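You operate a simulated robot arm through the tools that you are given. There is no shell and no other tool. Be economical: measure what you need, move in short steps, check, and stop when the job is done.

The job below is to be done with a simulated robot arm. You get a single attempt, and the scene is never put back.

## Task
Clear the jam in the drive box and step the chain once.
Fine: drive off before the guard opens; the fallen mask goes in the grey tray; guard shut, drive on, fault cleared. Set down upright: red mask.
Where things are to end (x, y in the base frame): red mask within 60 mm of [-1100, -490].

Only the result counts: the job must be done as asked and must still hold three seconds after the hand-in. Knocking over, shifting, dropping, spilling or breaking anything else fails it.

## Robot
A 7-joint arm with a two-finger parallel gripper on a trunk, on a base that drives. Base frame: it is fixed to the floor where the robot stands at the start and does not move with it; the origin is under the middle of the robot, x ahead of it, y to its left, z up. Lengths are in mm, angles in degrees, forces in N, time in s.
With the tool pointing down near the work surface it reaches from about 100 to 480 mm from the robot's upright axis, wherever it stands. Its first joint turns from -115.0 to 115.0 degrees. Places, roughly: belt lever [100, -1200, 600]; belt switch [500, -200, 800]; blue spindle [-1500, 0, 1000]; clear bottle [-1250, -750, 1000]; clear button [500, -200, 1100]; clear jar [-1250, -750, 1000]; drain valve [400, -500, 500]; drive switch [500, 0, 800]; four catch [1100, 1200, 800]; frosted bottle (6x6x30 cm) [1400, 2000, 1100]; grey spindle [1250, 1250, 750]; guides thumbscrew [100, -1300, 400]; halt button [1900, 4000, 700]; jog button [1800, 3900, 700]; less key [600, 0, 1200]; more key [500, -100, 1200]. Payload 3.91 kg.
Tool frame: the origin (TCP) lies between the finger pads and is the grasp point; the fingertips stand 30 mm ahead of it; z points along the fingers, y is the line along which they close. Largest opening 110 mm; finger width 20, thickness 10; the body of the gripper, 48 by 112 mm, starts 55 mm behind the TCP.
Orientation is that of the tool frame in the base frame, as a unit quaternion [w, x, y, z]. With the fingers straight down and closing along the base's y, the tool's x points along the base's -x, its y along +y and its z along -z.

## Interface
- The arm moves only by the tool drive_tool. Its argument "increments" is a list of rows, each a list of 7 numbers: the turn, a rotation vector about the tool's x, y, z in degrees, then the shift along the tool's x, y, z in mm, then the closure, from 0 (fully open) to 1 (shut). In form: [[wx, wy, wz, dx, dy, dz, claw], ...]. A call has 1 to 8 rows; each row is the pose to reach, as a shift and turn from the pose commanded when the call began, along the tool's axes at that moment. Rows are played at 5 a second. More than 50 mm and 8.6 degrees between two rows, or a gripper value outside its range, and nothing of the call is played. A pose out of reach is approached as far as the arm can. The call stops where the force on the tool passes 60 N (or 10 N more than at its start, if that is more) or the arm is blocked; 0.2 s more then pass. The fingers move at their own pace (about 108 mm/s each) and stop on an object; they squeeze with about 39 N. The grip force told is the motor's: it shows also when the fingers shut on nothing. Time passes only in rows, and 0.2 s behind the last, so rows that repeat a pose let the fingers close. The reply holds the time, the measured pose of the TCP, the force on the tool along the base axes, the opening and the grip force, in the units named above and with some noise, with the torque about the TCP (base axes, N m) and any sound that the robot's microphone picked up.
- Cameras (640 x 400 px; columns grow to the right, rows downward): "scene" is now at [12.1, 123.1, 1634.2]; the picture's right is [-0.38, -0.92, 0.00], its down [-0.68, 0.28, -0.67] and it looks along [0.62, -0.26, -0.74] (base axes); focal length 292 px, centre (320, 200). "wrist" rides on the gripper at [72, 17, -103] in the tool frame; the picture's right is [-0.23, 0.97, 0.00], its down [-0.76, -0.18, -0.62] and it looks along [-0.61, -0.14, 0.78] (tool axes); focal length 222 px, centre (320, 200). There is no depth. A picture from a camera that has moved, and an enlarged one, comes with that camera's place and axes in the base frame and with its lens.
- grab_frame(camera): a new picture of that camera. The clock stands still meanwhile.
- slide_trunk(by): slides the trunk up (or, below 0, down) by that many mm; the arm and the scene camera ride with it, the base frame stays. It gives what a move gives, with no picture.
- drive_base(legs): drives the robot by 1 to 6 legs, each [ahead, turn to the left] in mm and degrees, along the robot's own axes; the way and the turn of a leg run together, so that a leg with both is an arc; at most 1500 mm and 180 degrees a leg. The arm and the cameras ride along, it lands a little off, and it stops where it bumps. It gives what a move gives.
- turn_head(pan, tilt): turns the head with the scene camera to pan (to the left, within 155 degrees either way) and tilt (down, from -29 to 69), counted from straight ahead of the robot. It gives what a move gives.
- inspect(camera, box): a new picture of the part [left, top, right, bottom] of that camera's present view, enlarged. The clock stands still meanwhile.
- sign_off(): hands the job in; it is judged then, once.

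Go step by step. Nothing tells you exact positions but the pictures and the camera data: compare them with the known pose of the tool, close in by small moves and look again before you grip or let go. The budget is 120 turns and 90 pictures, counting those below and the enlarged ones. Unless the task says otherwise, let go and move clear before handing in, and close with one line.

The tools are called after ">>>" by a JSON object that holds its "method" and its "body". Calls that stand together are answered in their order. drive_tool: Moves the arm, as the interface text tells. Its arguments: {"type":"object","properties":{"increments":{"type":"array","items":{"type":"array","items":{"type":"number"}}}},"required":["increments"]} The other tools are called the same way: slide_trunk (by) slides the trunk up or down; drive_base (legs) drives the base; turn_head (pan, tilt) turns the head that bears the scene camera; grab_frame (camera) takes a picture; inspect (camera, box) takes an enlarged picture of a part of a camera's view; sign_off () hands the job in.

At the start:

```text
t: 0.0
position: [428.8, -195.7, 1285.3]
orientation: [0.001, 0.0, 1.0, 0.0]
contact_force: [-0.5, -0.1, 0.4]
moment: [0.01, -0.01, -0.01]
grip_width: 110.1
grip_force: 0.0
trunk travel left (down, up): [-750.0, 240.0]
robot x, y, heading: [-0.1, -0.9, 0.3]
head pan, tilt: [-22.5, 47.9]
```

scene: 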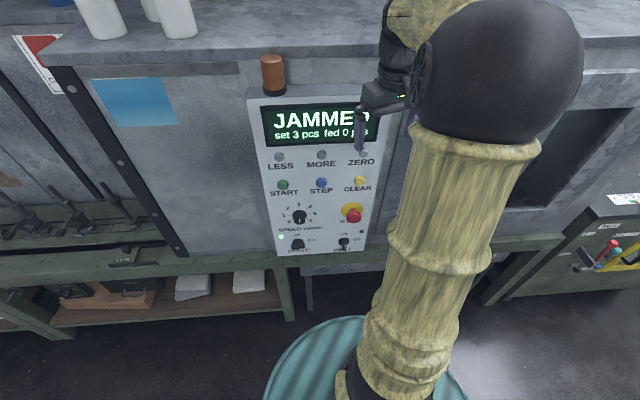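
wrist: 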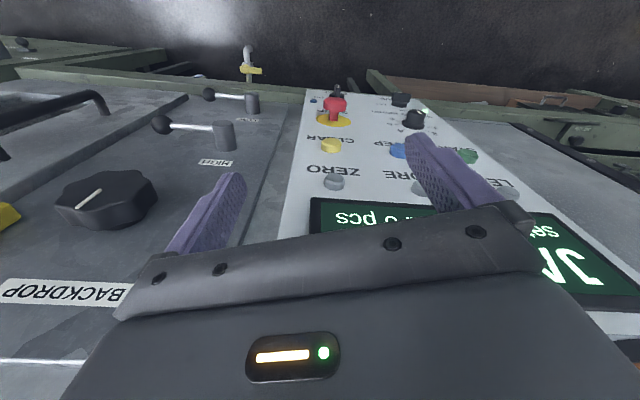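

I see a control panel showing JAMMED, with the arm in front of it. I'll look at the panel close up, then turn the head to survey the surroundings.

>>> {"method": "inspect", "body": {"camera": "scene", "box": [220, 40, 420, 270]}}

>>> {"method": "turn_head", "body": {"pan": 40, "tilt": 35}}

>>> {"method": "grab_frame", "body": {"camera": "scene"}}

>>> {"method": "turn_head", "body": {"pan": -80, "tilt": 35}}

>>> {"method": "grab_frame", "body": {"camera": "scene"}}

>>> {"method": "turn_head", "body": {"pan": -150, "tilt": 30}}

>>> {"method": "grab_frame", "body": {"camera": "scene"}}

>>> {"method": "turn_head", "body": {"pan": 130, "tilt": 30}}

>>> {"method": "grab_frame", "body": {"camera": "scene"}}

```text
1.74 times, centred on (320, 155) of scene
camera zoom: at [12.1, 123.1, 1634.2], right [-0.38, -0.92, 0.0], down [-0.68, 0.28, -0.67], along [0.62, -0.26, -0.74], focal length 508 px, centre (320, 278)
```

zoom: 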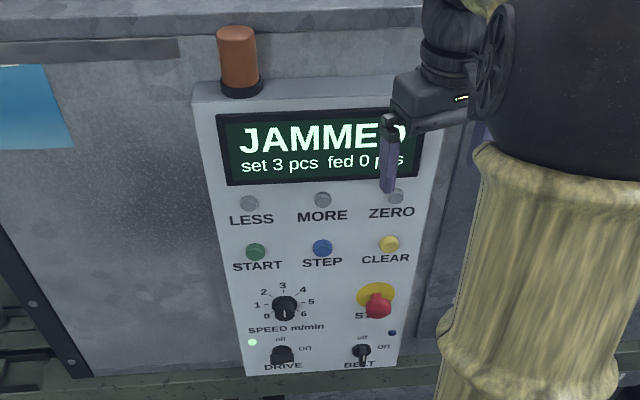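

```text
t: 1.3
position: [428.9, -195.9, 1285.5]
orientation: [0.0, 0.0, 1.0, 0.0]
contact_force: [0.3, 0.6, 0.5]
moment: [0.02, -0.01, 0.0]
grip_width: 110.3
grip_force: 0.1
trunk travel left (down, up): [-750.0, 240.0]
robot x, y, heading: [-0.5, 2.9, 0.1]
head pan, tilt: [40.0, 35.0]
```

```text
86 pictures are left
camera scene: at [6.8, 209.9, 1653.0], right [0.64, -0.77, 0.0], down [-0.44, -0.37, -0.82], along [0.63, 0.53, -0.57], focal length 292 px, centre (320, 200)
```

scene: 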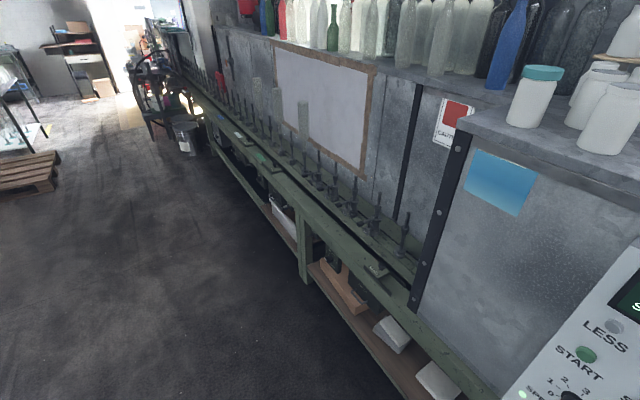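

```text
t: 3.3
position: [428.7, -196.0, 1286.5]
orientation: [0.0, -0.001, 1.0, 0.0]
contact_force: [-0.5, -0.2, 0.3]
moment: [-0.01, 0.0, -0.01]
grip_width: 109.9
grip_force: 0.1
trunk travel left (down, up): [-750.0, 240.0]
robot x, y, heading: [0.2, 3.1, 0.1]
head pan, tilt: [-80.0, 35.0]
```

```text
85 pictures are left
camera scene: at [-45.4, 66.6, 1653.0], right [-0.98, -0.17, 0.0], down [-0.1, 0.56, -0.82], along [0.14, -0.81, -0.57], focal length 292 px, centre (320, 200)
```

scene: 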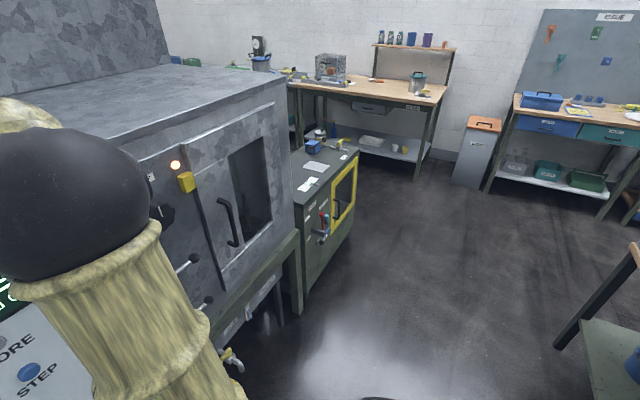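

```text
t: 4.7
position: [429.1, -195.8, 1285.8]
orientation: [0.0, -0.001, 1.0, 0.0]
contact_force: [-0.3, 0.6, 0.5]
moment: [0.0, -0.01, 0.02]
grip_width: 110.0
grip_force: 0.1
trunk travel left (down, up): [-750.0, 240.0]
robot x, y, heading: [-1.4, 0.2, 0.0]
head pan, tilt: [-150.0, 30.0]
```

```text
84 pictures are left
camera scene: at [-139.1, 108.0, 1660.8], right [-0.5, 0.87, 0.0], down [0.43, 0.25, -0.87], along [-0.75, -0.43, -0.5], focal length 292 px, centre (320, 200)
```

scene: 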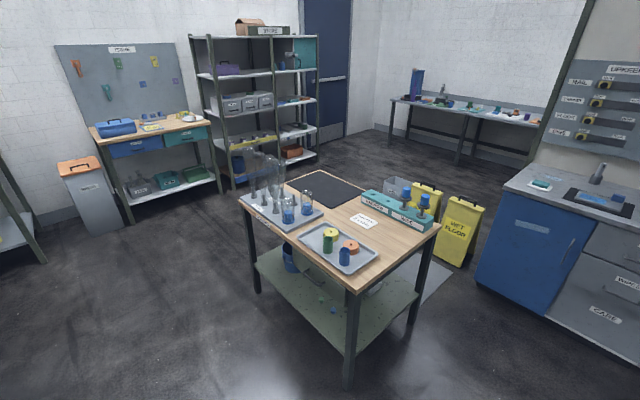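

```text
t: 8.6
position: [428.6, -195.7, 1286.2]
orientation: [-0.001, 0.001, 1.0, 0.0]
contact_force: [-0.3, -0.1, 0.0]
moment: [0.0, -0.02, 0.01]
grip_width: 110.0
grip_force: 0.0
trunk travel left (down, up): [-750.0, 240.0]
robot x, y, heading: [-1.9, 1.5, -0.2]
head pan, tilt: [130.0, 30.0]
```

```text
83 pictures are left
camera scene: at [-118.9, 222.6, 1660.8], right [0.77, 0.64, 0.0], down [0.32, -0.38, -0.87], along [-0.56, 0.66, -0.5], focal length 292 px, centre (320, 200)
```

scene: 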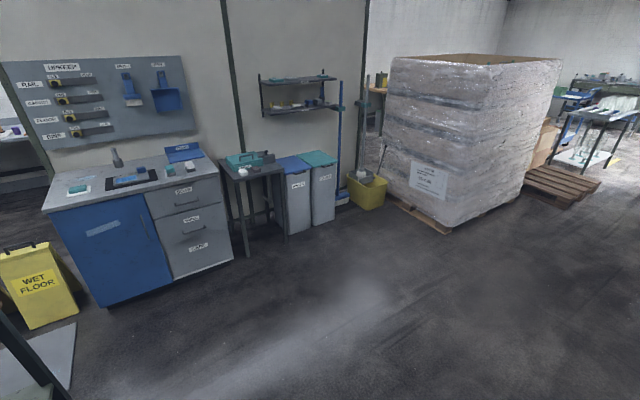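

There's a table behind the robot with a tray of masks, and a yellow-framed cabinet past the booth which is likely the drive box. I'll zoom in on both.

>>> {"method": "turn_head", "body": {"pan": -150, "tilt": 40}}

>>> {"method": "inspect", "body": {"camera": "scene", "box": [220, 80, 460, 230]}}

>>> {"method": "turn_head", "body": {"pan": -80, "tilt": 35}}

>>> {"method": "inspect", "body": {"camera": "scene", "box": [210, 110, 380, 320]}}

>>> {"method": "inspect", "body": {"camera": "scene", "box": [120, 130, 300, 400]}}

```text
t: 12.5
position: [427.6, -195.5, 1285.2]
orientation: [-0.001, 0.0, 1.0, 0.001]
contact_force: [0.0, -0.2, 0.5]
moment: [0.01, -0.05, -0.01]
grip_width: 110.1
grip_force: 0.0
trunk travel left (down, up): [-750.0, 240.0]
robot x, y, heading: [-0.8, -4.5, 0.1]
head pan, tilt: [-150.0, 40.0]
```

```text
2.67 times, centred on (340, 155) of scene
camera zoom: at [-134.4, 110.8, 1645.5], right [-0.5, 0.87, 0.0], down [0.56, 0.32, -0.77], along [-0.66, -0.38, -0.64], focal length 779 px, centre (267, 320)
```

zoom: 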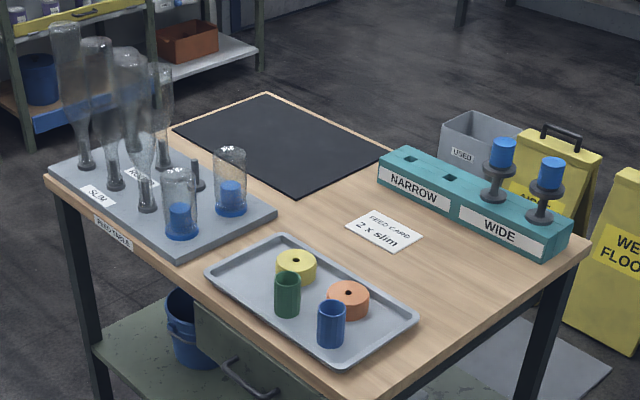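

```text
t: 13.9
position: [428.1, -196.3, 1286.1]
orientation: [0.0, 0.0, 1.0, 0.0]
contact_force: [0.2, 0.0, 0.3]
moment: [0.03, 0.0, 0.02]
grip_width: 109.8
grip_force: 0.1
trunk travel left (down, up): [-750.0, 240.0]
robot x, y, heading: [0.7, -0.5, 0.1]
head pan, tilt: [-80.0, 35.0]
```

```text
1.90 times, centred on (295, 215) of scene
camera zoom: at [-45.6, 66.6, 1653.0], right [-0.98, -0.17, 0.0], down [-0.1, 0.56, -0.82], along [0.14, -0.81, -0.57], focal length 557 px, centre (368, 171)
```

zoom: 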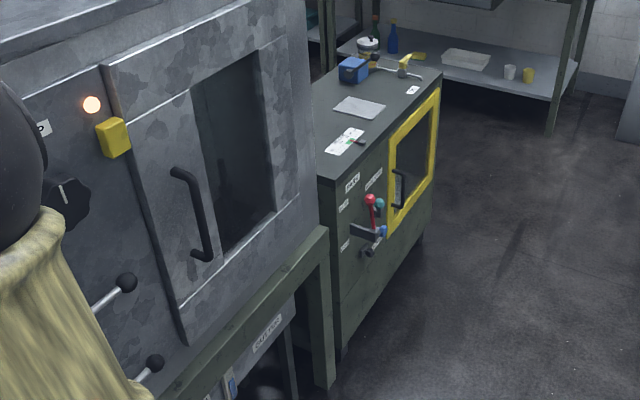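

```text
1.48 times, centred on (210, 265) of scene
camera zoom: at [-45.6, 66.6, 1653.0], right [-0.98, -0.17, 0.0], down [-0.1, 0.56, -0.82], along [0.14, -0.81, -0.57], focal length 433 px, centre (483, 104)
```

zoom: 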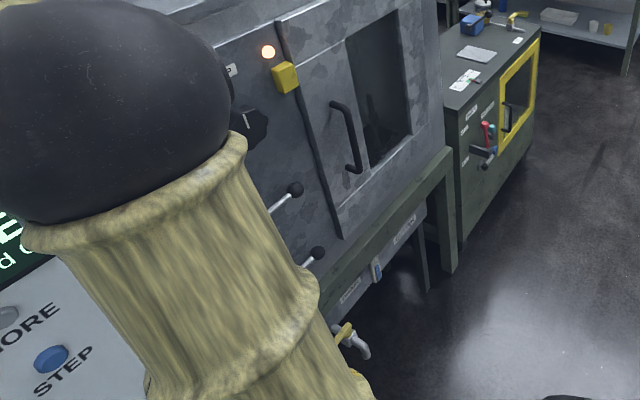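

The DRIVE switch is at the bottom of the panel (x≈550, y≈0, z≈800). I'll back off slightly, lower the trunk and look at the panel from closer to level.

>>> {"method": "drive_base", "body": {"legs": [[-150, 0]]}}

>>> {"method": "slide_trunk", "body": {"by": -350}}

>>> {"method": "turn_head", "body": {"pan": -15, "tilt": 25}}

>>> {"method": "grab_frame", "body": {"camera": "scene"}}

>>> {"method": "grab_frame", "body": {"camera": "wrist"}}

```text
t: 15.2
position: [276.8, -195.7, 1287.6]
orientation: [0.001, 0.0, 1.0, 0.0]
contact_force: [-0.7, 0.4, 0.7]
moment: [-0.01, -0.07, 0.0]
grip_width: 109.9
grip_force: 0.0
trunk travel left (down, up): [-750.0, 240.0]
robot x, y, heading: [-150.9, -1.5, 0.0]
head pan, tilt: [-80.0, 35.0]
```

```text
t: 18.7
position: [279.3, -195.3, 936.1]
orientation: [0.0, -0.001, 1.0, -0.001]
contact_force: [1.2, -0.1, 0.3]
moment: [0.0, 0.01, -0.03]
grip_width: 110.3
grip_force: 0.0
trunk travel left (down, up): [-400.0, 590.0]
robot x, y, heading: [-148.7, 1.9, 0.2]
head pan, tilt: [-80.0, 35.0]
```

```text
t: 20.0
position: [279.0, -194.5, 936.5]
orientation: [0.0, 0.0, 1.0, 0.0]
contact_force: [-0.1, 0.0, 0.0]
moment: [0.03, 0.01, 0.01]
grip_width: 110.0
grip_force: 0.1
trunk travel left (down, up): [-400.0, 590.0]
robot x, y, heading: [-147.8, 4.7, -0.0]
head pan, tilt: [-15.0, 25.0]
```

```text
79 pictures are left
camera scene: at [-121.8, 129.3, 1318.8], right [-0.26, -0.97, 0.0], down [-0.41, 0.11, -0.91], along [0.88, -0.23, -0.42], focal length 292 px, centre (320, 200)
```

scene: 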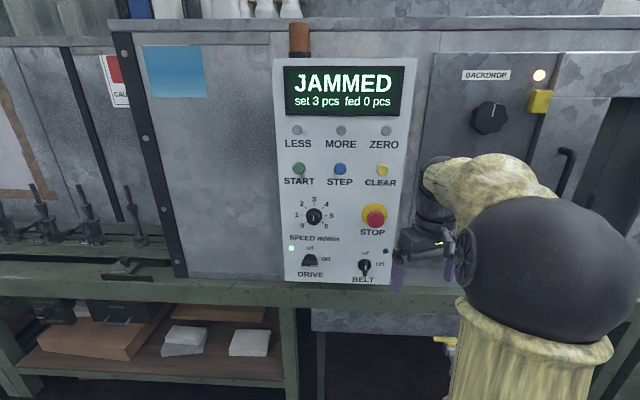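

```text
78 pictures are left
camera wrist: at [206.5, -177.5, 1039.5], right [0.23, 0.97, 0.0], down [0.76, -0.18, 0.62], along [0.61, -0.14, -0.78], focal length 222 px, centre (320, 200)
```

wrist: 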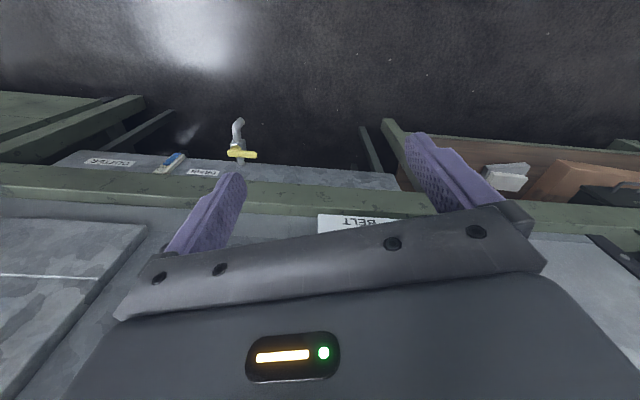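

>>> {"method": "inspect", "body": {"camera": "scene", "box": [270, 190, 410, 290]}}

>>> {"method": "turn_head", "body": {"pan": -65, "tilt": 25}}

>>> {"method": "grab_frame", "body": {"camera": "scene"}}

```text
4.00 times, centred on (340, 240) of scene
camera zoom: at [-121.8, 129.3, 1318.8], right [-0.26, -0.97, 0.0], down [-0.41, 0.11, -0.91], along [0.88, -0.23, -0.42], focal length 1169 px, centre (240, 40)
```

zoom: 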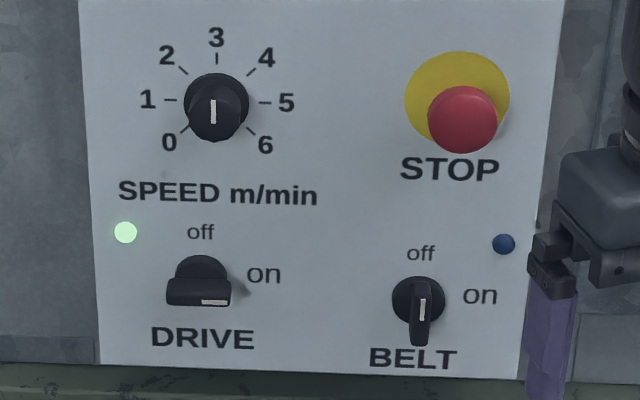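

```text
t: 21.2
position: [278.9, -195.2, 935.6]
orientation: [-0.001, 0.0, 1.0, 0.0]
contact_force: [0.0, -0.2, -0.3]
moment: [-0.01, 0.01, -0.01]
grip_width: 110.0
grip_force: 0.0
trunk travel left (down, up): [-400.0, 590.0]
robot x, y, heading: [-153.5, 2.8, 0.3]
head pan, tilt: [-65.0, 25.0]
```

```text
76 pictures are left
camera scene: at [-171.7, 69.6, 1318.8], right [-0.91, -0.43, 0.0], down [-0.18, 0.38, -0.91], along [0.39, -0.82, -0.42], focal length 292 px, centre (320, 200)
```

scene: 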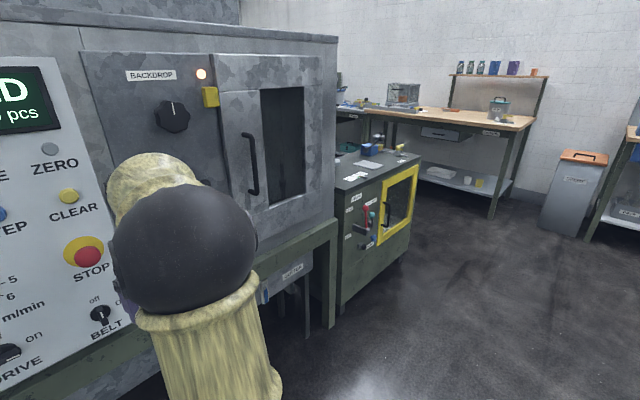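

The DRIVE knob is a rotary with a horizontal grip bar (on = right) at about (553, -20, 796); it must turn 90° counter-clockwise to off. I'll bring the tool horizontal, pointing at the panel.

>>> {"method": "drive_tool", "body": {"increments": [[0, -8, 0, 0, 22, 0, 0], [0, -16, 0, 0, 44, 0, 0], [0, -24, 0, 0, 66, 0, 0], [0, -32, 0, 0, 88, 0, 0], [0, -40, 0, 0, 110, 0, 0], [0, -48, 0, 0, 132, 0, 0], [0, -56, 0, 0, 154, 0, 0], [0, -64, 0, 0, 175, 0, 0]]}}

>>> {"method": "drive_tool", "body": {"increments": [[0, -8, 0, 0, 0, 0, 0], [0, -16, 0, 0, 0, 0, 0], [0, -24, 0, 0, 0, 0, 0], [0, -26, 0, 0, 0, 0, 0]]}}

>>> {"method": "turn_head", "body": {"pan": 0, "tilt": 35}}

>>> {"method": "grab_frame", "body": {"camera": "scene"}}

```text
t: 23.0
position: [279.6, -26.7, 929.1]
orientation: [0.477, -0.022, 0.878, 0.02]
contact_force: [1.2, -0.9, 1.3]
moment: [0.07, 0.06, -0.01]
grip_width: 109.9
grip_force: 0.1
out of reach, approached as far as the arm can: row 7, 8
trunk travel left (down, up): [-400.0, 590.0]
robot x, y, heading: [-147.3, -0.2, 0.1]
head pan, tilt: [-65.0, 25.0]
```

```text
t: 24.0
position: [324.8, -33.8, 975.8]
orientation: [0.669, -0.007, 0.743, 0.025]
contact_force: [0.2, -0.3, -0.7]
moment: [0.01, 0.02, 0.02]
grip_width: 109.9
grip_force: 0.0
out of reach, approached as far as the arm can: row 1, 2, 3, 4
trunk travel left (down, up): [-400.0, 590.0]
robot x, y, heading: [-149.0, 4.1, 0.2]
head pan, tilt: [-65.0, 25.0]
```

```text
t: 25.4
position: [324.5, -34.5, 974.7]
orientation: [0.669, -0.007, 0.743, 0.025]
contact_force: [-0.6, 0.1, 0.2]
moment: [0.0, -0.02, 0.01]
grip_width: 109.9
grip_force: 0.1
trunk travel left (down, up): [-400.0, 590.0]
robot x, y, heading: [-150.6, 1.2, 0.0]
head pan, tilt: [0.0, 35.0]
```

```text
75 pictures are left
camera scene: at [-122.8, 153.2, 1303.0], right [0.0, -1.0, 0.0], down [-0.57, 0.0, -0.82], along [0.82, 0.0, -0.57], focal length 292 px, centre (320, 200)
```

scene: 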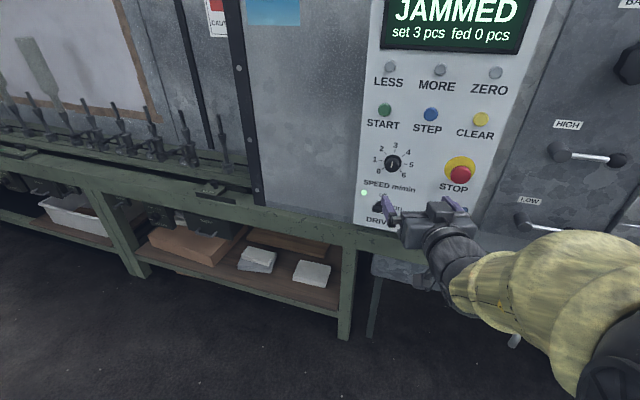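

The tool is nearly level. I'll straighten it, and then roll it 90° so the fingers close vertically onto the bar.

>>> {"method": "drive_tool", "body": {"increments": [[1.3, -3, -0.7, 0, 7, 40, 0], [2.6, -6, -1.5, 0, 14, 80, 0]]}}

>>> {"method": "drive_tool", "body": {"increments": [[0, 0, 8.5, 10, 0, 0, 0], [0, 0, 17, 20, 0, 0, 0.1], [0, 0, 25.5, 30, 0, 0, 0.2], [0, 0, 34, 40, 0, 0, 0.3], [0, 0, 42.5, 50, 0, 0, 0.3], [0, 0, 51, 60, 0, 0, 0.3], [0, 0, 59.5, 70, 0, 0, 0.3], [0, 0, 68, 80, 0, 0, 0.3]]}}

>>> {"method": "drive_tool", "body": {"increments": [[0, 0, 8.5, 0, 0, 0, 0.3], [0, 0, 17, 0, 0, 0, 0.3], [0, 0, 22, 0, 0, 0, 0.3]]}}

>>> {"method": "grab_frame", "body": {"camera": "wrist"}}

```text
t: 26.2
position: [361.7, 86.7, 1047.9]
orientation: [0.754, -0.079, 0.648, 0.073]
contact_force: [-0.8, 0.2, -0.2]
moment: [0.01, 0.04, -0.05]
grip_width: 110.0
grip_force: 0.1
out of reach, approached as far as the arm can: row 1, 2
trunk travel left (down, up): [-400.0, 590.0]
robot x, y, heading: [-147.6, -2.7, 0.1]
head pan, tilt: [0.0, 35.0]
stopped in row 2: the arm was blocked; the commanded pose is now the measured one
```

```text
t: 28.0
position: [373.7, 62.6, 979.3]
orientation: [0.579, 0.295, 0.586, 0.485]
contact_force: [0.2, -0.5, 0.3]
moment: [0.01, -0.01, -0.02]
grip_width: 76.7
grip_force: 0.0
out of reach, approached as far as the arm can: row 2, 3, 4, 5, 6, 7, 8
trunk travel left (down, up): [-400.0, 590.0]
robot x, y, heading: [-148.0, -0.1, 0.1]
head pan, tilt: [0.0, 35.0]
```

```text
t: 28.8
position: [371.3, 60.3, 979.8]
orientation: [0.478, 0.403, 0.517, 0.585]
contact_force: [0.0, -0.6, -0.2]
moment: [-0.01, 0.02, 0.03]
grip_width: 77.1
grip_force: 0.0
out of reach, approached as far as the arm can: row 3
trunk travel left (down, up): [-400.0, 590.0]
robot x, y, heading: [-148.8, 1.1, -0.0]
head pan, tilt: [0.0, 35.0]
```

```text
74 pictures are left
camera wrist: at [253.8, 108.2, 981.4], right [-0.09, -0.23, 0.97], down [-0.41, -0.88, -0.25], along [0.91, -0.42, -0.01], focal length 222 px, centre (320, 200)
```

wrist: 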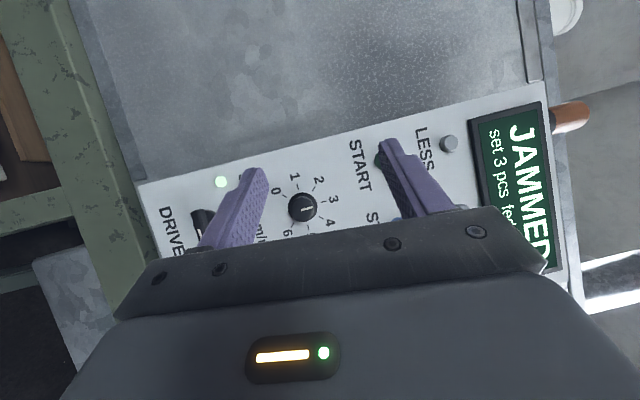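

The arm wanders near its inner limit. I'll command the wanted orientation (fingers forward, closing vertically) at y≈-20 and see if it holds.

>>> {"method": "drive_tool", "body": {"increments": [[2.7, -4.2, 0.1, -28, -14, 2, 0.3], [5.4, -8.4, 0.2, -56, -28, 4, 0.3], [8.2, -12.7, 0.4, -83, -43, 5, 0.3], [8.2, -12.7, 0.4, -83, -43, 5, 0.3]]}}

>>> {"method": "grab_frame", "body": {"camera": "scene"}}

```text
t: 29.8
position: [386.0, -21.7, 965.1]
orientation: [0.5, 0.5, 0.5, 0.5]
contact_force: [-0.7, -0.8, -0.5]
moment: [0.02, 0.03, -0.01]
grip_width: 76.8
grip_force: 0.1
out of reach, approached as far as the arm can: row 1, 2, 3, 4
trunk travel left (down, up): [-400.0, 590.0]
robot x, y, heading: [-148.9, -3.2, 0.0]
head pan, tilt: [0.0, 35.0]
```

```text
73 pictures are left
camera scene: at [-123.1, 153.2, 1303.0], right [0.0, -1.0, 0.0], down [-0.57, 0.0, -0.82], along [0.82, 0.0, -0.57], focal length 292 px, centre (320, 200)
```

scene: 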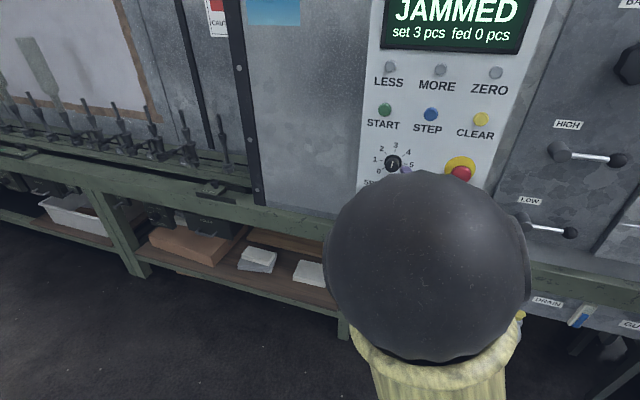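

Orientation is exact now. I'll lower the trunk to the knob's height and look.

>>> {"method": "slide_trunk", "body": {"by": -167}}

>>> {"method": "drive_base", "body": {"legs": [[60, 0]]}}

>>> {"method": "grab_frame", "body": {"camera": "wrist"}}

>>> {"method": "grab_frame", "body": {"camera": "scene"}}

```text
t: 31.6
position: [385.8, -21.7, 797.7]
orientation: [0.501, 0.5, 0.499, 0.499]
contact_force: [0.0, 0.4, 0.1]
moment: [0.01, -0.01, 0.02]
grip_width: 77.1
grip_force: 0.0
trunk travel left (down, up): [-233.0, 757.0]
robot x, y, heading: [-147.4, -0.1, 0.0]
head pan, tilt: [0.0, 35.0]
```

```text
t: 32.6
position: [445.6, -20.6, 798.1]
orientation: [0.5, 0.5, 0.5, 0.5]
contact_force: [-0.4, -0.4, -0.4]
moment: [-0.03, -0.02, -0.02]
grip_width: 77.0
grip_force: 0.0
trunk travel left (down, up): [-233.0, 757.0]
robot x, y, heading: [-88.5, 0.4, 0.3]
head pan, tilt: [0.0, 35.0]
```

```text
72 pictures are left
camera wrist: at [342.4, 51.9, 814.4], right [0.0, -0.23, 0.97], down [-0.62, -0.76, -0.18], along [0.78, -0.61, -0.14], focal length 222 px, centre (320, 200)
```

wrist: 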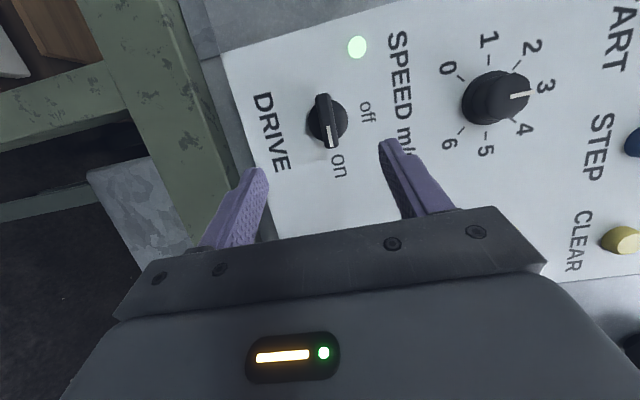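

```text
71 pictures are left
camera scene: at [-62.0, 153.4, 1136.0], right [0.0, -1.0, 0.0], down [-0.57, 0.0, -0.82], along [0.82, 0.0, -0.57], focal length 292 px, centre (320, 200)
```

scene: 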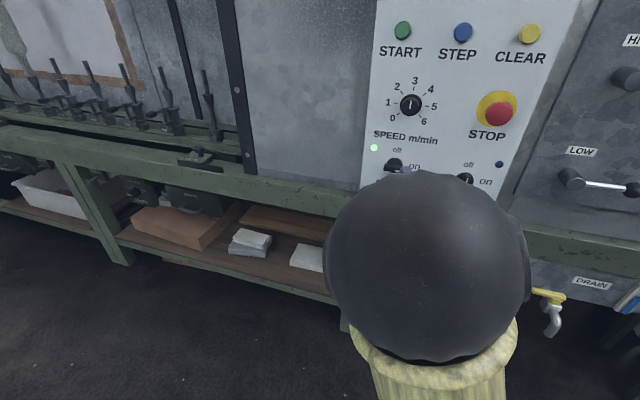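

The bar is at about (553, -22, 805), horizontal, aligned between the fingers. I'll close in with the base and then the arm.

>>> {"method": "drive_tool", "body": {"increments": [[0, 0, 0, 0, 7, 0, 0.45], [0, 0, 0, 0, 7, 0, 0.5]]}}

>>> {"method": "drive_base", "body": {"legs": [[60, 0]]}}

>>> {"method": "grab_frame", "body": {"camera": "wrist"}}

```text
t: 33.2
position: [446.3, -21.1, 804.3]
orientation: [0.502, 0.498, 0.499, 0.501]
contact_force: [0.6, 0.2, -0.4]
moment: [-0.03, -0.02, 0.0]
grip_width: 55.1
grip_force: 0.0
trunk travel left (down, up): [-233.0, 757.0]
robot x, y, heading: [-88.7, 0.8, 0.2]
head pan, tilt: [0.0, 35.0]
```

```text
t: 34.2
position: [507.4, -20.5, 804.5]
orientation: [0.501, 0.499, 0.499, 0.501]
contact_force: [1.1, 0.1, 0.1]
moment: [0.0, 0.0, 0.0]
grip_width: 55.1
grip_force: 0.1
trunk travel left (down, up): [-233.0, 757.0]
robot x, y, heading: [-25.8, -0.2, 0.5]
head pan, tilt: [0.0, 35.0]
```

```text
70 pictures are left
camera wrist: at [404.3, 51.4, 821.2], right [0.0, -0.23, 0.97], down [-0.62, -0.76, -0.18], along [0.78, -0.61, -0.14], focal length 222 px, centre (320, 200)
```

wrist: 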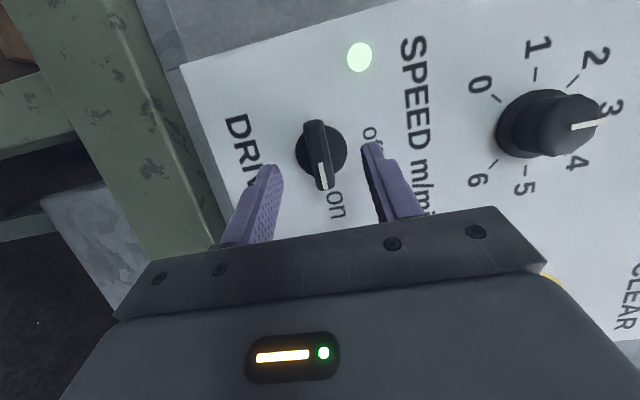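

Alignment holds; bar front is near x≈545. I'll advance with the arm about 28 mm and then close.

>>> {"method": "drive_tool", "body": {"increments": [[0, 0, 0, 0, 0, 10, 0.5], [0, 0, 0, 0, 0, 20, 0.5], [0, 0, 0, 0, 0, 28, 0.5], [0, 0, 0, 0, 0, 28, 0.5]]}}

>>> {"method": "grab_frame", "body": {"camera": "wrist"}}

```text
t: 35.2
position: [526.5, -16.7, 813.5]
orientation: [0.5, 0.499, 0.499, 0.501]
contact_force: [-1.3, -0.7, 0.2]
moment: [-0.01, -0.02, -0.03]
grip_width: 55.3
grip_force: 0.0
out of reach, approached as far as the arm can: row 2, 3, 4
trunk travel left (down, up): [-233.0, 757.0]
robot x, y, heading: [-25.0, -2.2, 0.2]
head pan, tilt: [0.0, 35.0]
```

```text
69 pictures are left
camera wrist: at [423.5, 56.6, 830.2], right [0.0, -0.23, 0.97], down [-0.62, -0.76, -0.18], along [0.78, -0.61, -0.14], focal length 222 px, centre (320, 200)
```

wrist: 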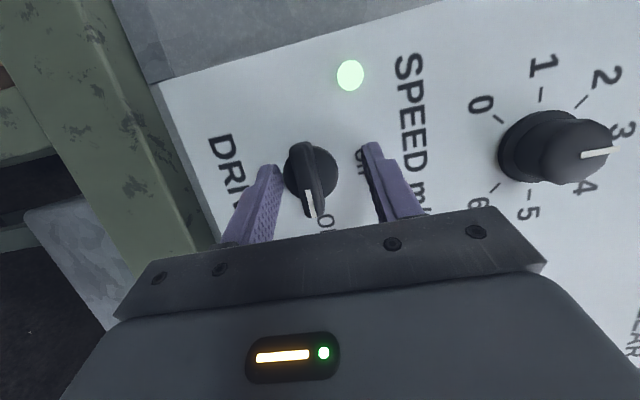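

The arm's outward limit is reached, so I'll retract it a little and let the base make the advance.

>>> {"method": "drive_tool", "body": {"increments": [[0, 0, 0, -5, -9, -30, 0.5], [0, 0, 0, -5, -9, -30, 0.5]]}}

>>> {"method": "drive_base", "body": {"legs": [[25, 0]]}}

>>> {"method": "grab_frame", "body": {"camera": "wrist"}}

```text
t: 35.8
position: [495.5, -22.2, 804.4]
orientation: [0.501, 0.499, 0.499, 0.501]
contact_force: [0.5, 0.1, 0.4]
moment: [0.0, 0.03, -0.03]
grip_width: 55.0
grip_force: 0.1
trunk travel left (down, up): [-233.0, 757.0]
robot x, y, heading: [-29.9, 0.6, 0.4]
head pan, tilt: [0.0, 35.0]
```

```text
t: 36.6
position: [521.1, -22.1, 804.3]
orientation: [0.501, 0.5, 0.5, 0.5]
contact_force: [0.0, 0.7, -0.3]
moment: [0.02, 0.01, -0.04]
grip_width: 55.2
grip_force: 0.0
trunk travel left (down, up): [-233.0, 757.0]
robot x, y, heading: [-0.4, 0.3, 0.0]
head pan, tilt: [0.0, 35.0]
```

```text
68 pictures are left
camera wrist: at [417.4, 51.3, 822.0], right [0.0, -0.23, 0.97], down [-0.62, -0.76, -0.18], along [0.78, -0.61, -0.14], focal length 222 px, centre (320, 200)
```

wrist: 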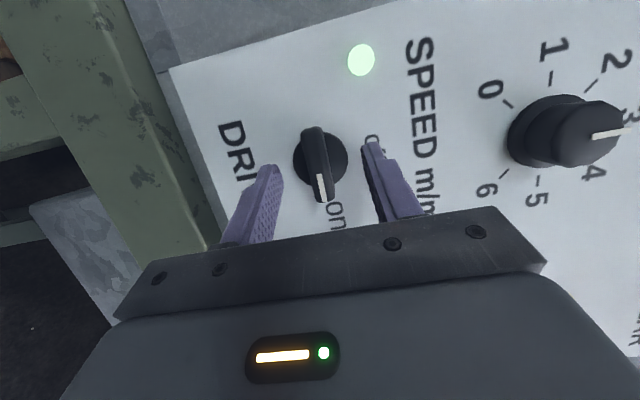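

>>> {"method": "drive_tool", "body": {"increments": [[0, 0, 0, 0, 0, 7, 0.5], [0, 0, 0, 0, 0, 14, 0.5], [0, 0, 0, 0, 0, 20, 0.5], [0, 0, 0, 0, 0, 20, 0.8], [0, 0, 0, 0, 0, 20, 0.95], [0, 0, 0, 0, 0, 20, 0.95]]}}

>>> {"method": "grab_frame", "body": {"camera": "wrist"}}

```text
t: 37.2
position: [526.9, -20.8, 804.5]
orientation: [0.5, 0.501, 0.5, 0.5]
contact_force: [-37.0, 6.5, 12.8]
moment: [-0.53, -0.43, -0.19]
grip_width: 53.9
grip_force: 0.0
trunk travel left (down, up): [-233.0, 757.0]
robot x, y, heading: [-6.2, 3.3, 0.3]
head pan, tilt: [0.0, 35.0]
stopped in row 3: the force on the tool passed its limit (the readings are from after the stop); the commanded pose is now the measured one
```

```text
67 pictures are left
camera wrist: at [423.0, 51.0, 821.9], right [0.0, -0.23, 0.97], down [-0.62, -0.76, -0.18], along [0.78, -0.61, -0.14], focal length 222 px, centre (320, 200)
```

wrist: 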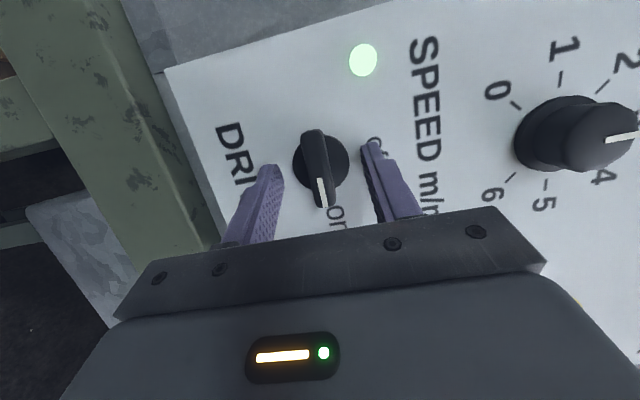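

The tips touch the panel at x≈557, so the bar is already between the fingers. I'll back off 4 mm and close.

>>> {"method": "drive_tool", "body": {"increments": [[0, 0, 0, 0, 0, -4, 0.5], [0, 0, 0, 0, 0, -4, 0.75], [0, 0, 0, 0, 0, -4, 0.95], [0, 0, 0, 0, 0, -4, 0.95], [0, 0, 0, 0, 0, -4, 0.95]]}}

>>> {"method": "grab_frame", "body": {"camera": "wrist"}}

```text
t: 38.4
position: [525.2, -22.9, 805.4]
orientation: [0.5, 0.499, 0.499, 0.502]
contact_force: [7.1, -0.3, 33.5]
moment: [0.12, -0.77, -0.86]
grip_width: 36.8
grip_force: 45.1
trunk travel left (down, up): [-233.0, 757.0]
robot x, y, heading: [-4.9, 2.7, 0.3]
head pan, tilt: [0.0, 35.0]
```

```text
66 pictures are left
camera wrist: at [422.7, 50.6, 822.2], right [0.0, -0.23, 0.97], down [-0.62, -0.76, -0.18], along [0.78, -0.61, -0.14], focal length 222 px, centre (320, 200)
```

wrist: 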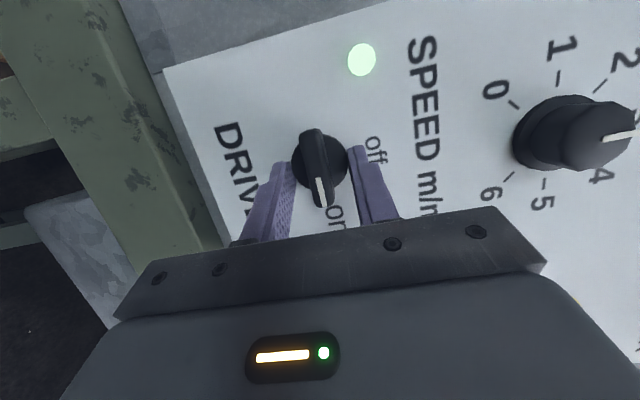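

The fingers caught the 37 mm disc. I'll open, back off so the tips clear the disc, and close on the bar itself.

>>> {"method": "drive_tool", "body": {"increments": [[0, 0, 0, 0, 0, 0, 0.5], [0, 0, 0, 0, -2, 0, 0.5], [0, 0, 0, 0, -2, -11, 0.5], [0, 0, 0, 0, -2, -11, 0.8], [0, 0, 0, 0, -2, -11, 0.95], [0, 0, 0, 0, -2, -11, 0.95], [0, 0, 0, 0, -2, -11, 0.95]]}}

>>> {"method": "grab_frame", "body": {"camera": "wrist"}}

```text
t: 40.0
position: [514.7, -24.8, 802.8]
orientation: [0.5, 0.5, 0.499, 0.5]
contact_force: [6.8, 0.5, 27.8]
moment: [0.06, -0.53, 0.01]
grip_width: 18.9
grip_force: 13.1
trunk travel left (down, up): [-233.0, 757.0]
robot x, y, heading: [-3.7, 0.3, 0.0]
head pan, tilt: [0.0, 35.0]
```

```text
65 pictures are left
camera wrist: at [412.3, 48.6, 819.5], right [0.0, -0.23, 0.97], down [-0.62, -0.76, -0.18], along [0.78, -0.61, -0.14], focal length 222 px, centre (320, 200)
```

wrist: 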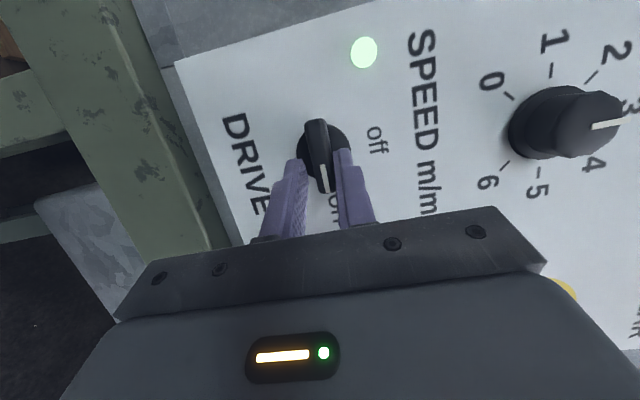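

The bar is gripped (19 mm). Now I'll turn it counter-clockwise about the knob axis in steps.

>>> {"method": "drive_tool", "body": {"increments": [[0, 0, -8, 0, -1.3, 0, 0.97], [0, 0, -16, 0.2, -0.6, 0, 0.97], [0, 0, -24, 0.4, 0, 0, 0.97], [0, 0, -32, 0.8, 0.6, 0, 0.97], [0, 0, -40, 1.2, 1.2, 0, 0.97], [0, 0, -48, 1.7, 1.7, 0, 0.97], [0, 0, -56, 2.2, 2.1, 0, 0.97]]}}

>>> {"method": "grab_frame", "body": {"camera": "wrist"}}

```text
t: 41.6
position: [514.6, -16.9, 802.6]
orientation: [0.675, 0.203, 0.678, 0.207]
contact_force: [-0.6, 26.0, 19.2]
moment: [-0.31, -0.9, 0.25]
grip_width: 19.3
grip_force: 16.1
trunk travel left (down, up): [-233.0, 757.0]
robot x, y, heading: [-3.8, 1.2, 0.3]
head pan, tilt: [0.0, 35.0]
```

```text
64 pictures are left
camera wrist: at [411.0, 37.6, 752.5], right [0.0, 0.68, 0.73], down [-0.62, -0.57, 0.54], along [0.79, -0.45, 0.42], focal length 222 px, centre (320, 200)
```

wrist: 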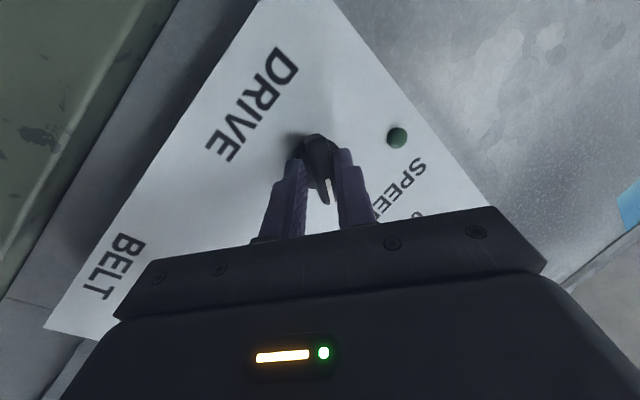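

The drive LED went dark. I'll finish the turn to 90°.

>>> {"method": "drive_tool", "body": {"increments": [[0, 0, -8, 0, 0, 0, 0.97], [0, 0, -16, 0, 0, 0, 0.97], [0, 0, -24, 0, 0, 0, 0.97], [0, 0, -33, 0, 0, 0, 0.97], [0, 0, -33, 0, 0, 0, 0.97]]}}

>>> {"method": "drive_tool", "body": {"increments": [[0, 0, 0, 0, 0, 0, 0.6], [0, 0, 0, 0, 0, 0, 0.5], [0, 0, 0, 0, 0, -30, 0.5], [0, 0, 0, 0, 0, -50, 0.5]]}}

>>> {"method": "drive_base", "body": {"legs": [[-200, 0]]}}

>>> {"method": "grab_frame", "body": {"camera": "wrist"}}

>>> {"method": "grab_frame", "body": {"camera": "scene"}}

```text
refused: row 4 steps farther than a row can; nothing moved
```

```text
t: 42.6
position: [483.4, -24.4, 818.7]
orientation: [0.674, 0.208, 0.678, 0.206]
contact_force: [0.1, -0.2, 0.3]
moment: [-0.01, 0.0, 0.01]
grip_width: 55.0
grip_force: 0.1
out of reach, approached as far as the arm can: row 3, 4
trunk travel left (down, up): [-233.0, 757.0]
robot x, y, heading: [-5.2, -0.8, 0.3]
head pan, tilt: [0.0, 35.0]
```

```text
t: 44.2
position: [287.1, -23.4, 819.5]
orientation: [0.674, 0.208, 0.678, 0.207]
contact_force: [-0.4, -0.6, 0.1]
moment: [0.06, -0.01, 0.0]
grip_width: 54.7
grip_force: 0.1
trunk travel left (down, up): [-233.0, 757.0]
robot x, y, heading: [-201.5, 0.0, 0.0]
head pan, tilt: [0.0, 35.0]
```

```text
63 pictures are left
camera wrist: at [182.8, 31.0, 769.4], right [0.0, 0.68, 0.73], down [-0.62, -0.57, 0.54], along [0.79, -0.46, 0.42], focal length 222 px, centre (320, 200)
```

wrist: 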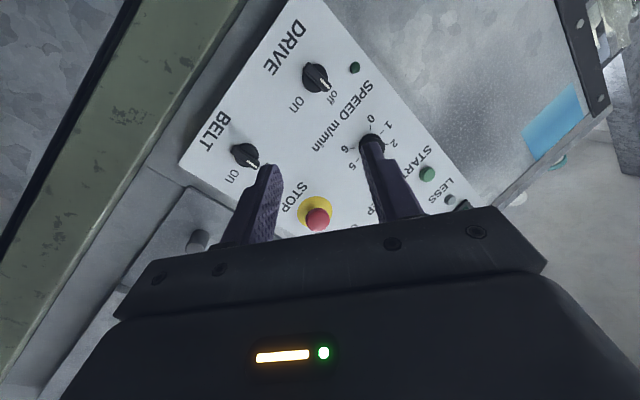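

```text
62 pictures are left
camera scene: at [-174.5, 152.9, 1136.0], right [0.01, -1.0, 0.0], down [-0.57, 0.0, -0.82], along [0.82, 0.0, -0.57], focal length 292 px, centre (320, 200)
```

scene: 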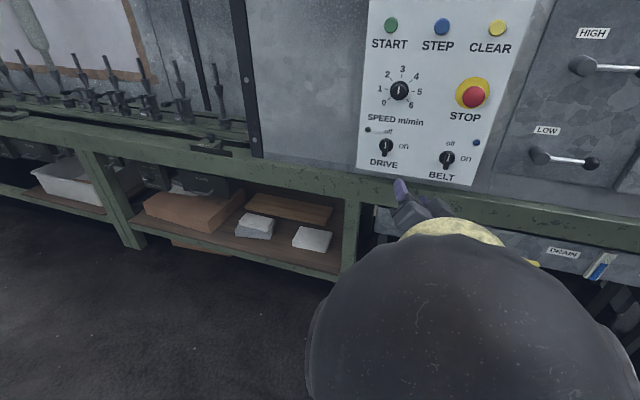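

The drive is off (knob snapped upright, LED dark). Now I'll look for the drive box and its guard.

>>> {"method": "turn_head", "body": {"pan": -72, "tilt": 22}}

>>> {"method": "inspect", "body": {"camera": "scene", "box": [180, 100, 500, 300]}}

>>> {"method": "turn_head", "body": {"pan": 40, "tilt": 20}}

>>> {"method": "grab_frame", "body": {"camera": "scene"}}

```text
t: 45.6
position: [286.2, -24.8, 819.4]
orientation: [0.674, 0.207, 0.678, 0.207]
contact_force: [0.2, 0.5, -0.5]
moment: [0.01, -0.02, 0.0]
grip_width: 55.1
grip_force: 0.1
trunk travel left (down, up): [-233.0, 757.0]
robot x, y, heading: [-203.8, -2.8, 0.4]
head pan, tilt: [-72.0, 22.0]
```

```text
2.00 times, centred on (340, 200) of scene
camera zoom: at [-233.5, 64.3, 1156.6], right [-0.95, -0.31, 0.0], down [-0.12, 0.36, -0.93], along [0.29, -0.88, -0.37], focal length 584 px, centre (280, 200)
```

zoom: 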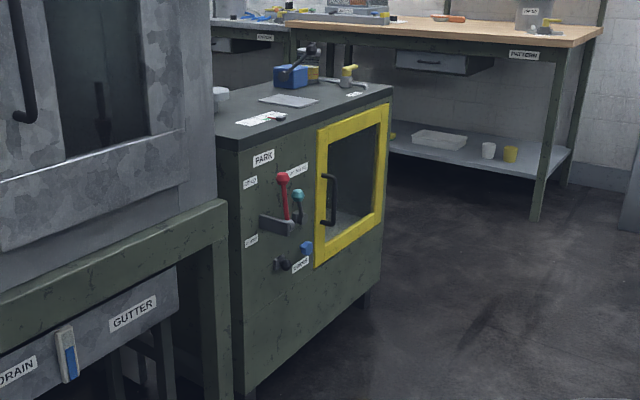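

```text
t: 47.5
position: [286.6, -23.8, 818.5]
orientation: [0.674, 0.208, 0.678, 0.207]
contact_force: [1.4, 0.2, 0.1]
moment: [-0.01, 0.02, -0.01]
grip_width: 55.2
grip_force: 0.1
trunk travel left (down, up): [-233.0, 757.0]
robot x, y, heading: [-199.9, 1.9, 0.1]
head pan, tilt: [40.0, 20.0]
```

```text
60 pictures are left
camera scene: at [-191.6, 212.6, 1159.9], right [0.65, -0.76, 0.0], down [-0.26, -0.22, -0.94], along [0.72, 0.61, -0.34], focal length 292 px, centre (320, 200)
```

scene: 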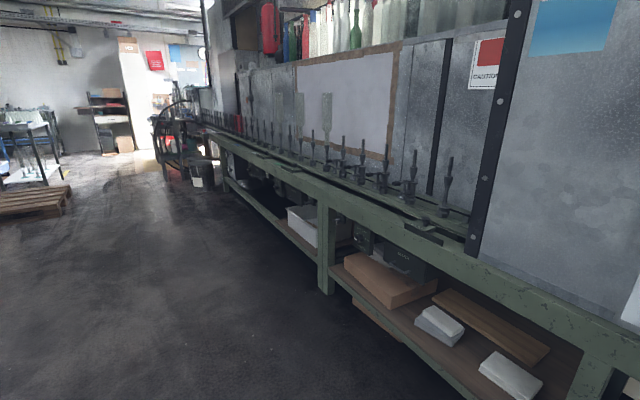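

The yellow-framed guard is on the green cabinet (rotated ~19°), with handle roughly (130, -1530, 505). I'll drive round to stand in front of it, keeping clear of the table and booth.

>>> {"method": "drive_base", "body": {"legs": [[0, -105.6], [1340, 0], [0, 86]]}}

>>> {"method": "turn_head", "body": {"pan": 0, "tilt": 35}}

>>> {"method": "grab_frame", "body": {"camera": "scene"}}

```text
t: 62.4
position: [-171.7, -1467.2, 818.3]
orientation: [0.701, 0.335, 0.626, 0.072]
contact_force: [0.4, 0.1, 0.8]
moment: [0.01, -0.01, 0.03]
grip_width: 55.1
grip_force: 0.0
trunk travel left (down, up): [-233.0, 757.0]
robot x, y, heading: [-612.1, -1258.2, -22.0]
head pan, tilt: [40.0, 20.0]
```

```text
t: 63.5
position: [-170.5, -1467.8, 818.9]
orientation: [0.701, 0.336, 0.625, 0.071]
contact_force: [-0.5, -0.1, -0.8]
moment: [-0.01, 0.04, -0.01]
grip_width: 55.0
grip_force: 0.0
trunk travel left (down, up): [-233.0, 757.0]
robot x, y, heading: [-610.7, -1262.3, -22.2]
head pan, tilt: [0.0, 35.0]
```

```text
59 pictures are left
camera scene: at [-529.7, -1127.7, 1136.0], right [-0.37, -0.93, 0.0], down [-0.53, 0.21, -0.82], along [0.76, -0.31, -0.57], focal length 292 px, centre (320, 200)
```

scene: 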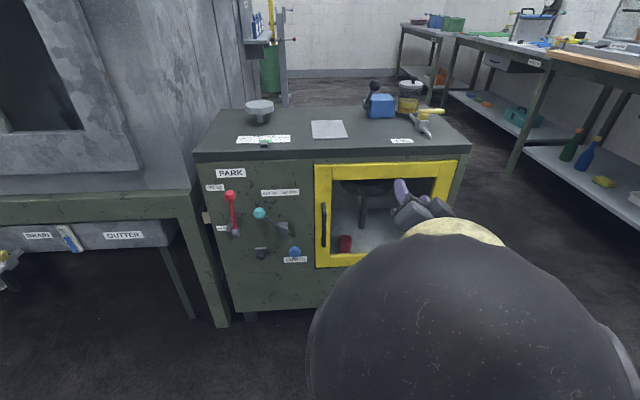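

The red mask is visible lying behind the guard window. Let me zoom in.

>>> {"method": "inspect", "body": {"camera": "scene", "box": [190, 130, 480, 310]}}

>>> {"method": "grab_frame", "body": {"camera": "wrist"}}

```text
2.21 times, centred on (335, 220) of scene
camera zoom: at [-529.7, -1127.7, 1136.0], right [-0.37, -0.93, 0.0], down [-0.53, 0.21, -0.82], along [0.76, -0.31, -0.57], focal length 645 px, centre (287, 156)
```

zoom: 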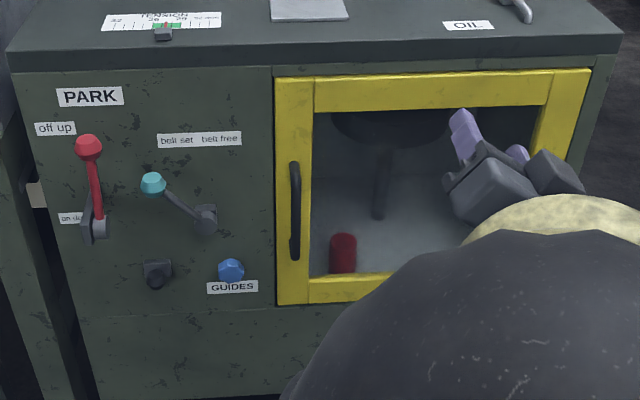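

```text
57 pictures are left
camera wrist: at [-245.6, -1376.2, 769.4], right [0.26, 0.63, 0.73], down [-0.79, -0.29, 0.54], along [0.55, -0.72, 0.42], focal length 222 px, centre (320, 200)
```

wrist: 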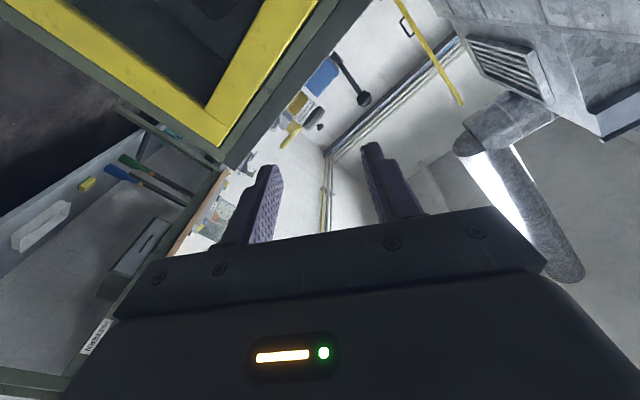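

Handle: vertical bar at about (101, -1396), z 474–642; the face is heading about -18°, hinge on the right ~370 mm away. I'll align heading, roll the tool so that fingers close horizontally, and lower to handle height.

>>> {"method": "drive_base", "body": {"legs": [[0, 4]]}}

>>> {"method": "drive_tool", "body": {"increments": [[0, 0, -8.4, 0, 0, 0, 0.3], [0, 0, -16.8, 0, 0, 0, 0.2], [0, 0, -25.2, 0, 0, 0, 0.2], [0, 0, -34, 0, 0, 0, 0.2], [0, 0, -34, 0, 0, 0, 0.2]]}}

>>> {"method": "slide_trunk", "body": {"by": -120}}

>>> {"method": "drive_tool", "body": {"increments": [[0, 0, 0, 40, 0, 0, 0.2], [0, 0, 0, 80, 0, 0, 0.2], [0, 0, 0, 120, 0, 0, 0.2], [0, 0, 0, 140, 0, 0, 0.2]]}}

>>> {"method": "grab_frame", "body": {"camera": "scene"}}

```text
t: 64.3
position: [-157.0, -1435.0, 819.4]
orientation: [0.698, 0.314, 0.636, 0.096]
contact_force: [-0.1, 0.0, 0.9]
moment: [0.01, 0.0, 0.0]
grip_width: 54.9
grip_force: 0.1
trunk travel left (down, up): [-233.0, 757.0]
robot x, y, heading: [-610.1, -1257.4, -17.9]
head pan, tilt: [0.0, 35.0]
```

```text
refused: row 4 steps farther than a row can; nothing moved
```

```text
t: 65.8
position: [-157.5, -1435.4, 698.8]
orientation: [0.698, 0.314, 0.636, 0.097]
contact_force: [0.3, 0.5, -0.9]
moment: [-0.03, 0.02, 0.01]
grip_width: 55.0
grip_force: 0.1
trunk travel left (down, up): [-113.0, 877.0]
robot x, y, heading: [-609.7, -1259.7, -18.0]
head pan, tilt: [0.0, 35.0]
```

```text
t: 66.8
position: [-135.5, -1429.9, 671.7]
orientation: [0.697, 0.313, 0.638, 0.098]
contact_force: [-0.1, -0.4, 0.0]
moment: [0.0, 0.02, 0.0]
grip_width: 87.9
grip_force: 0.1
out of reach, approached as far as the arm can: row 1, 2, 3, 4
trunk travel left (down, up): [-113.0, 877.0]
robot x, y, heading: [-611.7, -1259.8, -18.1]
head pan, tilt: [0.0, 35.0]
```

```text
56 pictures are left
camera scene: at [-539.2, -1122.2, 1016.0], right [-0.31, -0.95, 0.0], down [-0.55, 0.18, -0.82], along [0.78, -0.25, -0.57], focal length 292 px, centre (320, 200)
```

scene: 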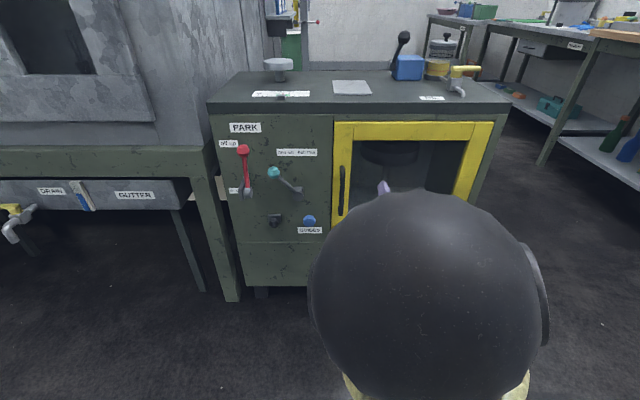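

>>> {"method": "drive_tool", "body": {"increments": [[0, 0, -8, 0, 0, 10, 0.3], [0, 0, -16, 0, 0, 20, 0.3], [0, 0, -24, 0, 0, 30, 0.3], [0, 0, -32, 0, 0, 40, 0.3], [0, 0, -34, 0, 0, 50, 0.3]]}}

>>> {"method": "drive_tool", "body": {"increments": [[0, 0, 0, 30, 0, 0, 0.3], [0, 0, 0, 60, 0, 0, 0.3], [0, 0, 0, 90, 0, 0, 0.3], [0, 0, 0, 110, 0, 0, 0.3]]}}

```text
t: 68.0
position: [-98.9, -1446.2, 682.3]
orientation: [0.695, 0.111, 0.702, -0.11]
contact_force: [-0.1, 0.1, 0.6]
moment: [-0.01, -0.01, 0.0]
grip_width: 77.1
grip_force: 0.1
out of reach, approached as far as the arm can: row 2, 3, 4, 5
trunk travel left (down, up): [-113.0, 877.0]
robot x, y, heading: [-611.3, -1254.1, -18.2]
head pan, tilt: [0.0, 35.0]
```

```text
t: 69.0
position: [-131.9, -1439.5, 658.2]
orientation: [0.695, 0.112, 0.702, -0.109]
contact_force: [0.4, 0.2, -0.3]
moment: [0.0, -0.03, 0.0]
grip_width: 77.0
grip_force: 0.1
out of reach, approached as far as the arm can: row 1, 2, 3, 4
trunk travel left (down, up): [-113.0, 877.0]
robot x, y, heading: [-614.3, -1257.8, -18.0]
head pan, tilt: [0.0, 35.0]
```

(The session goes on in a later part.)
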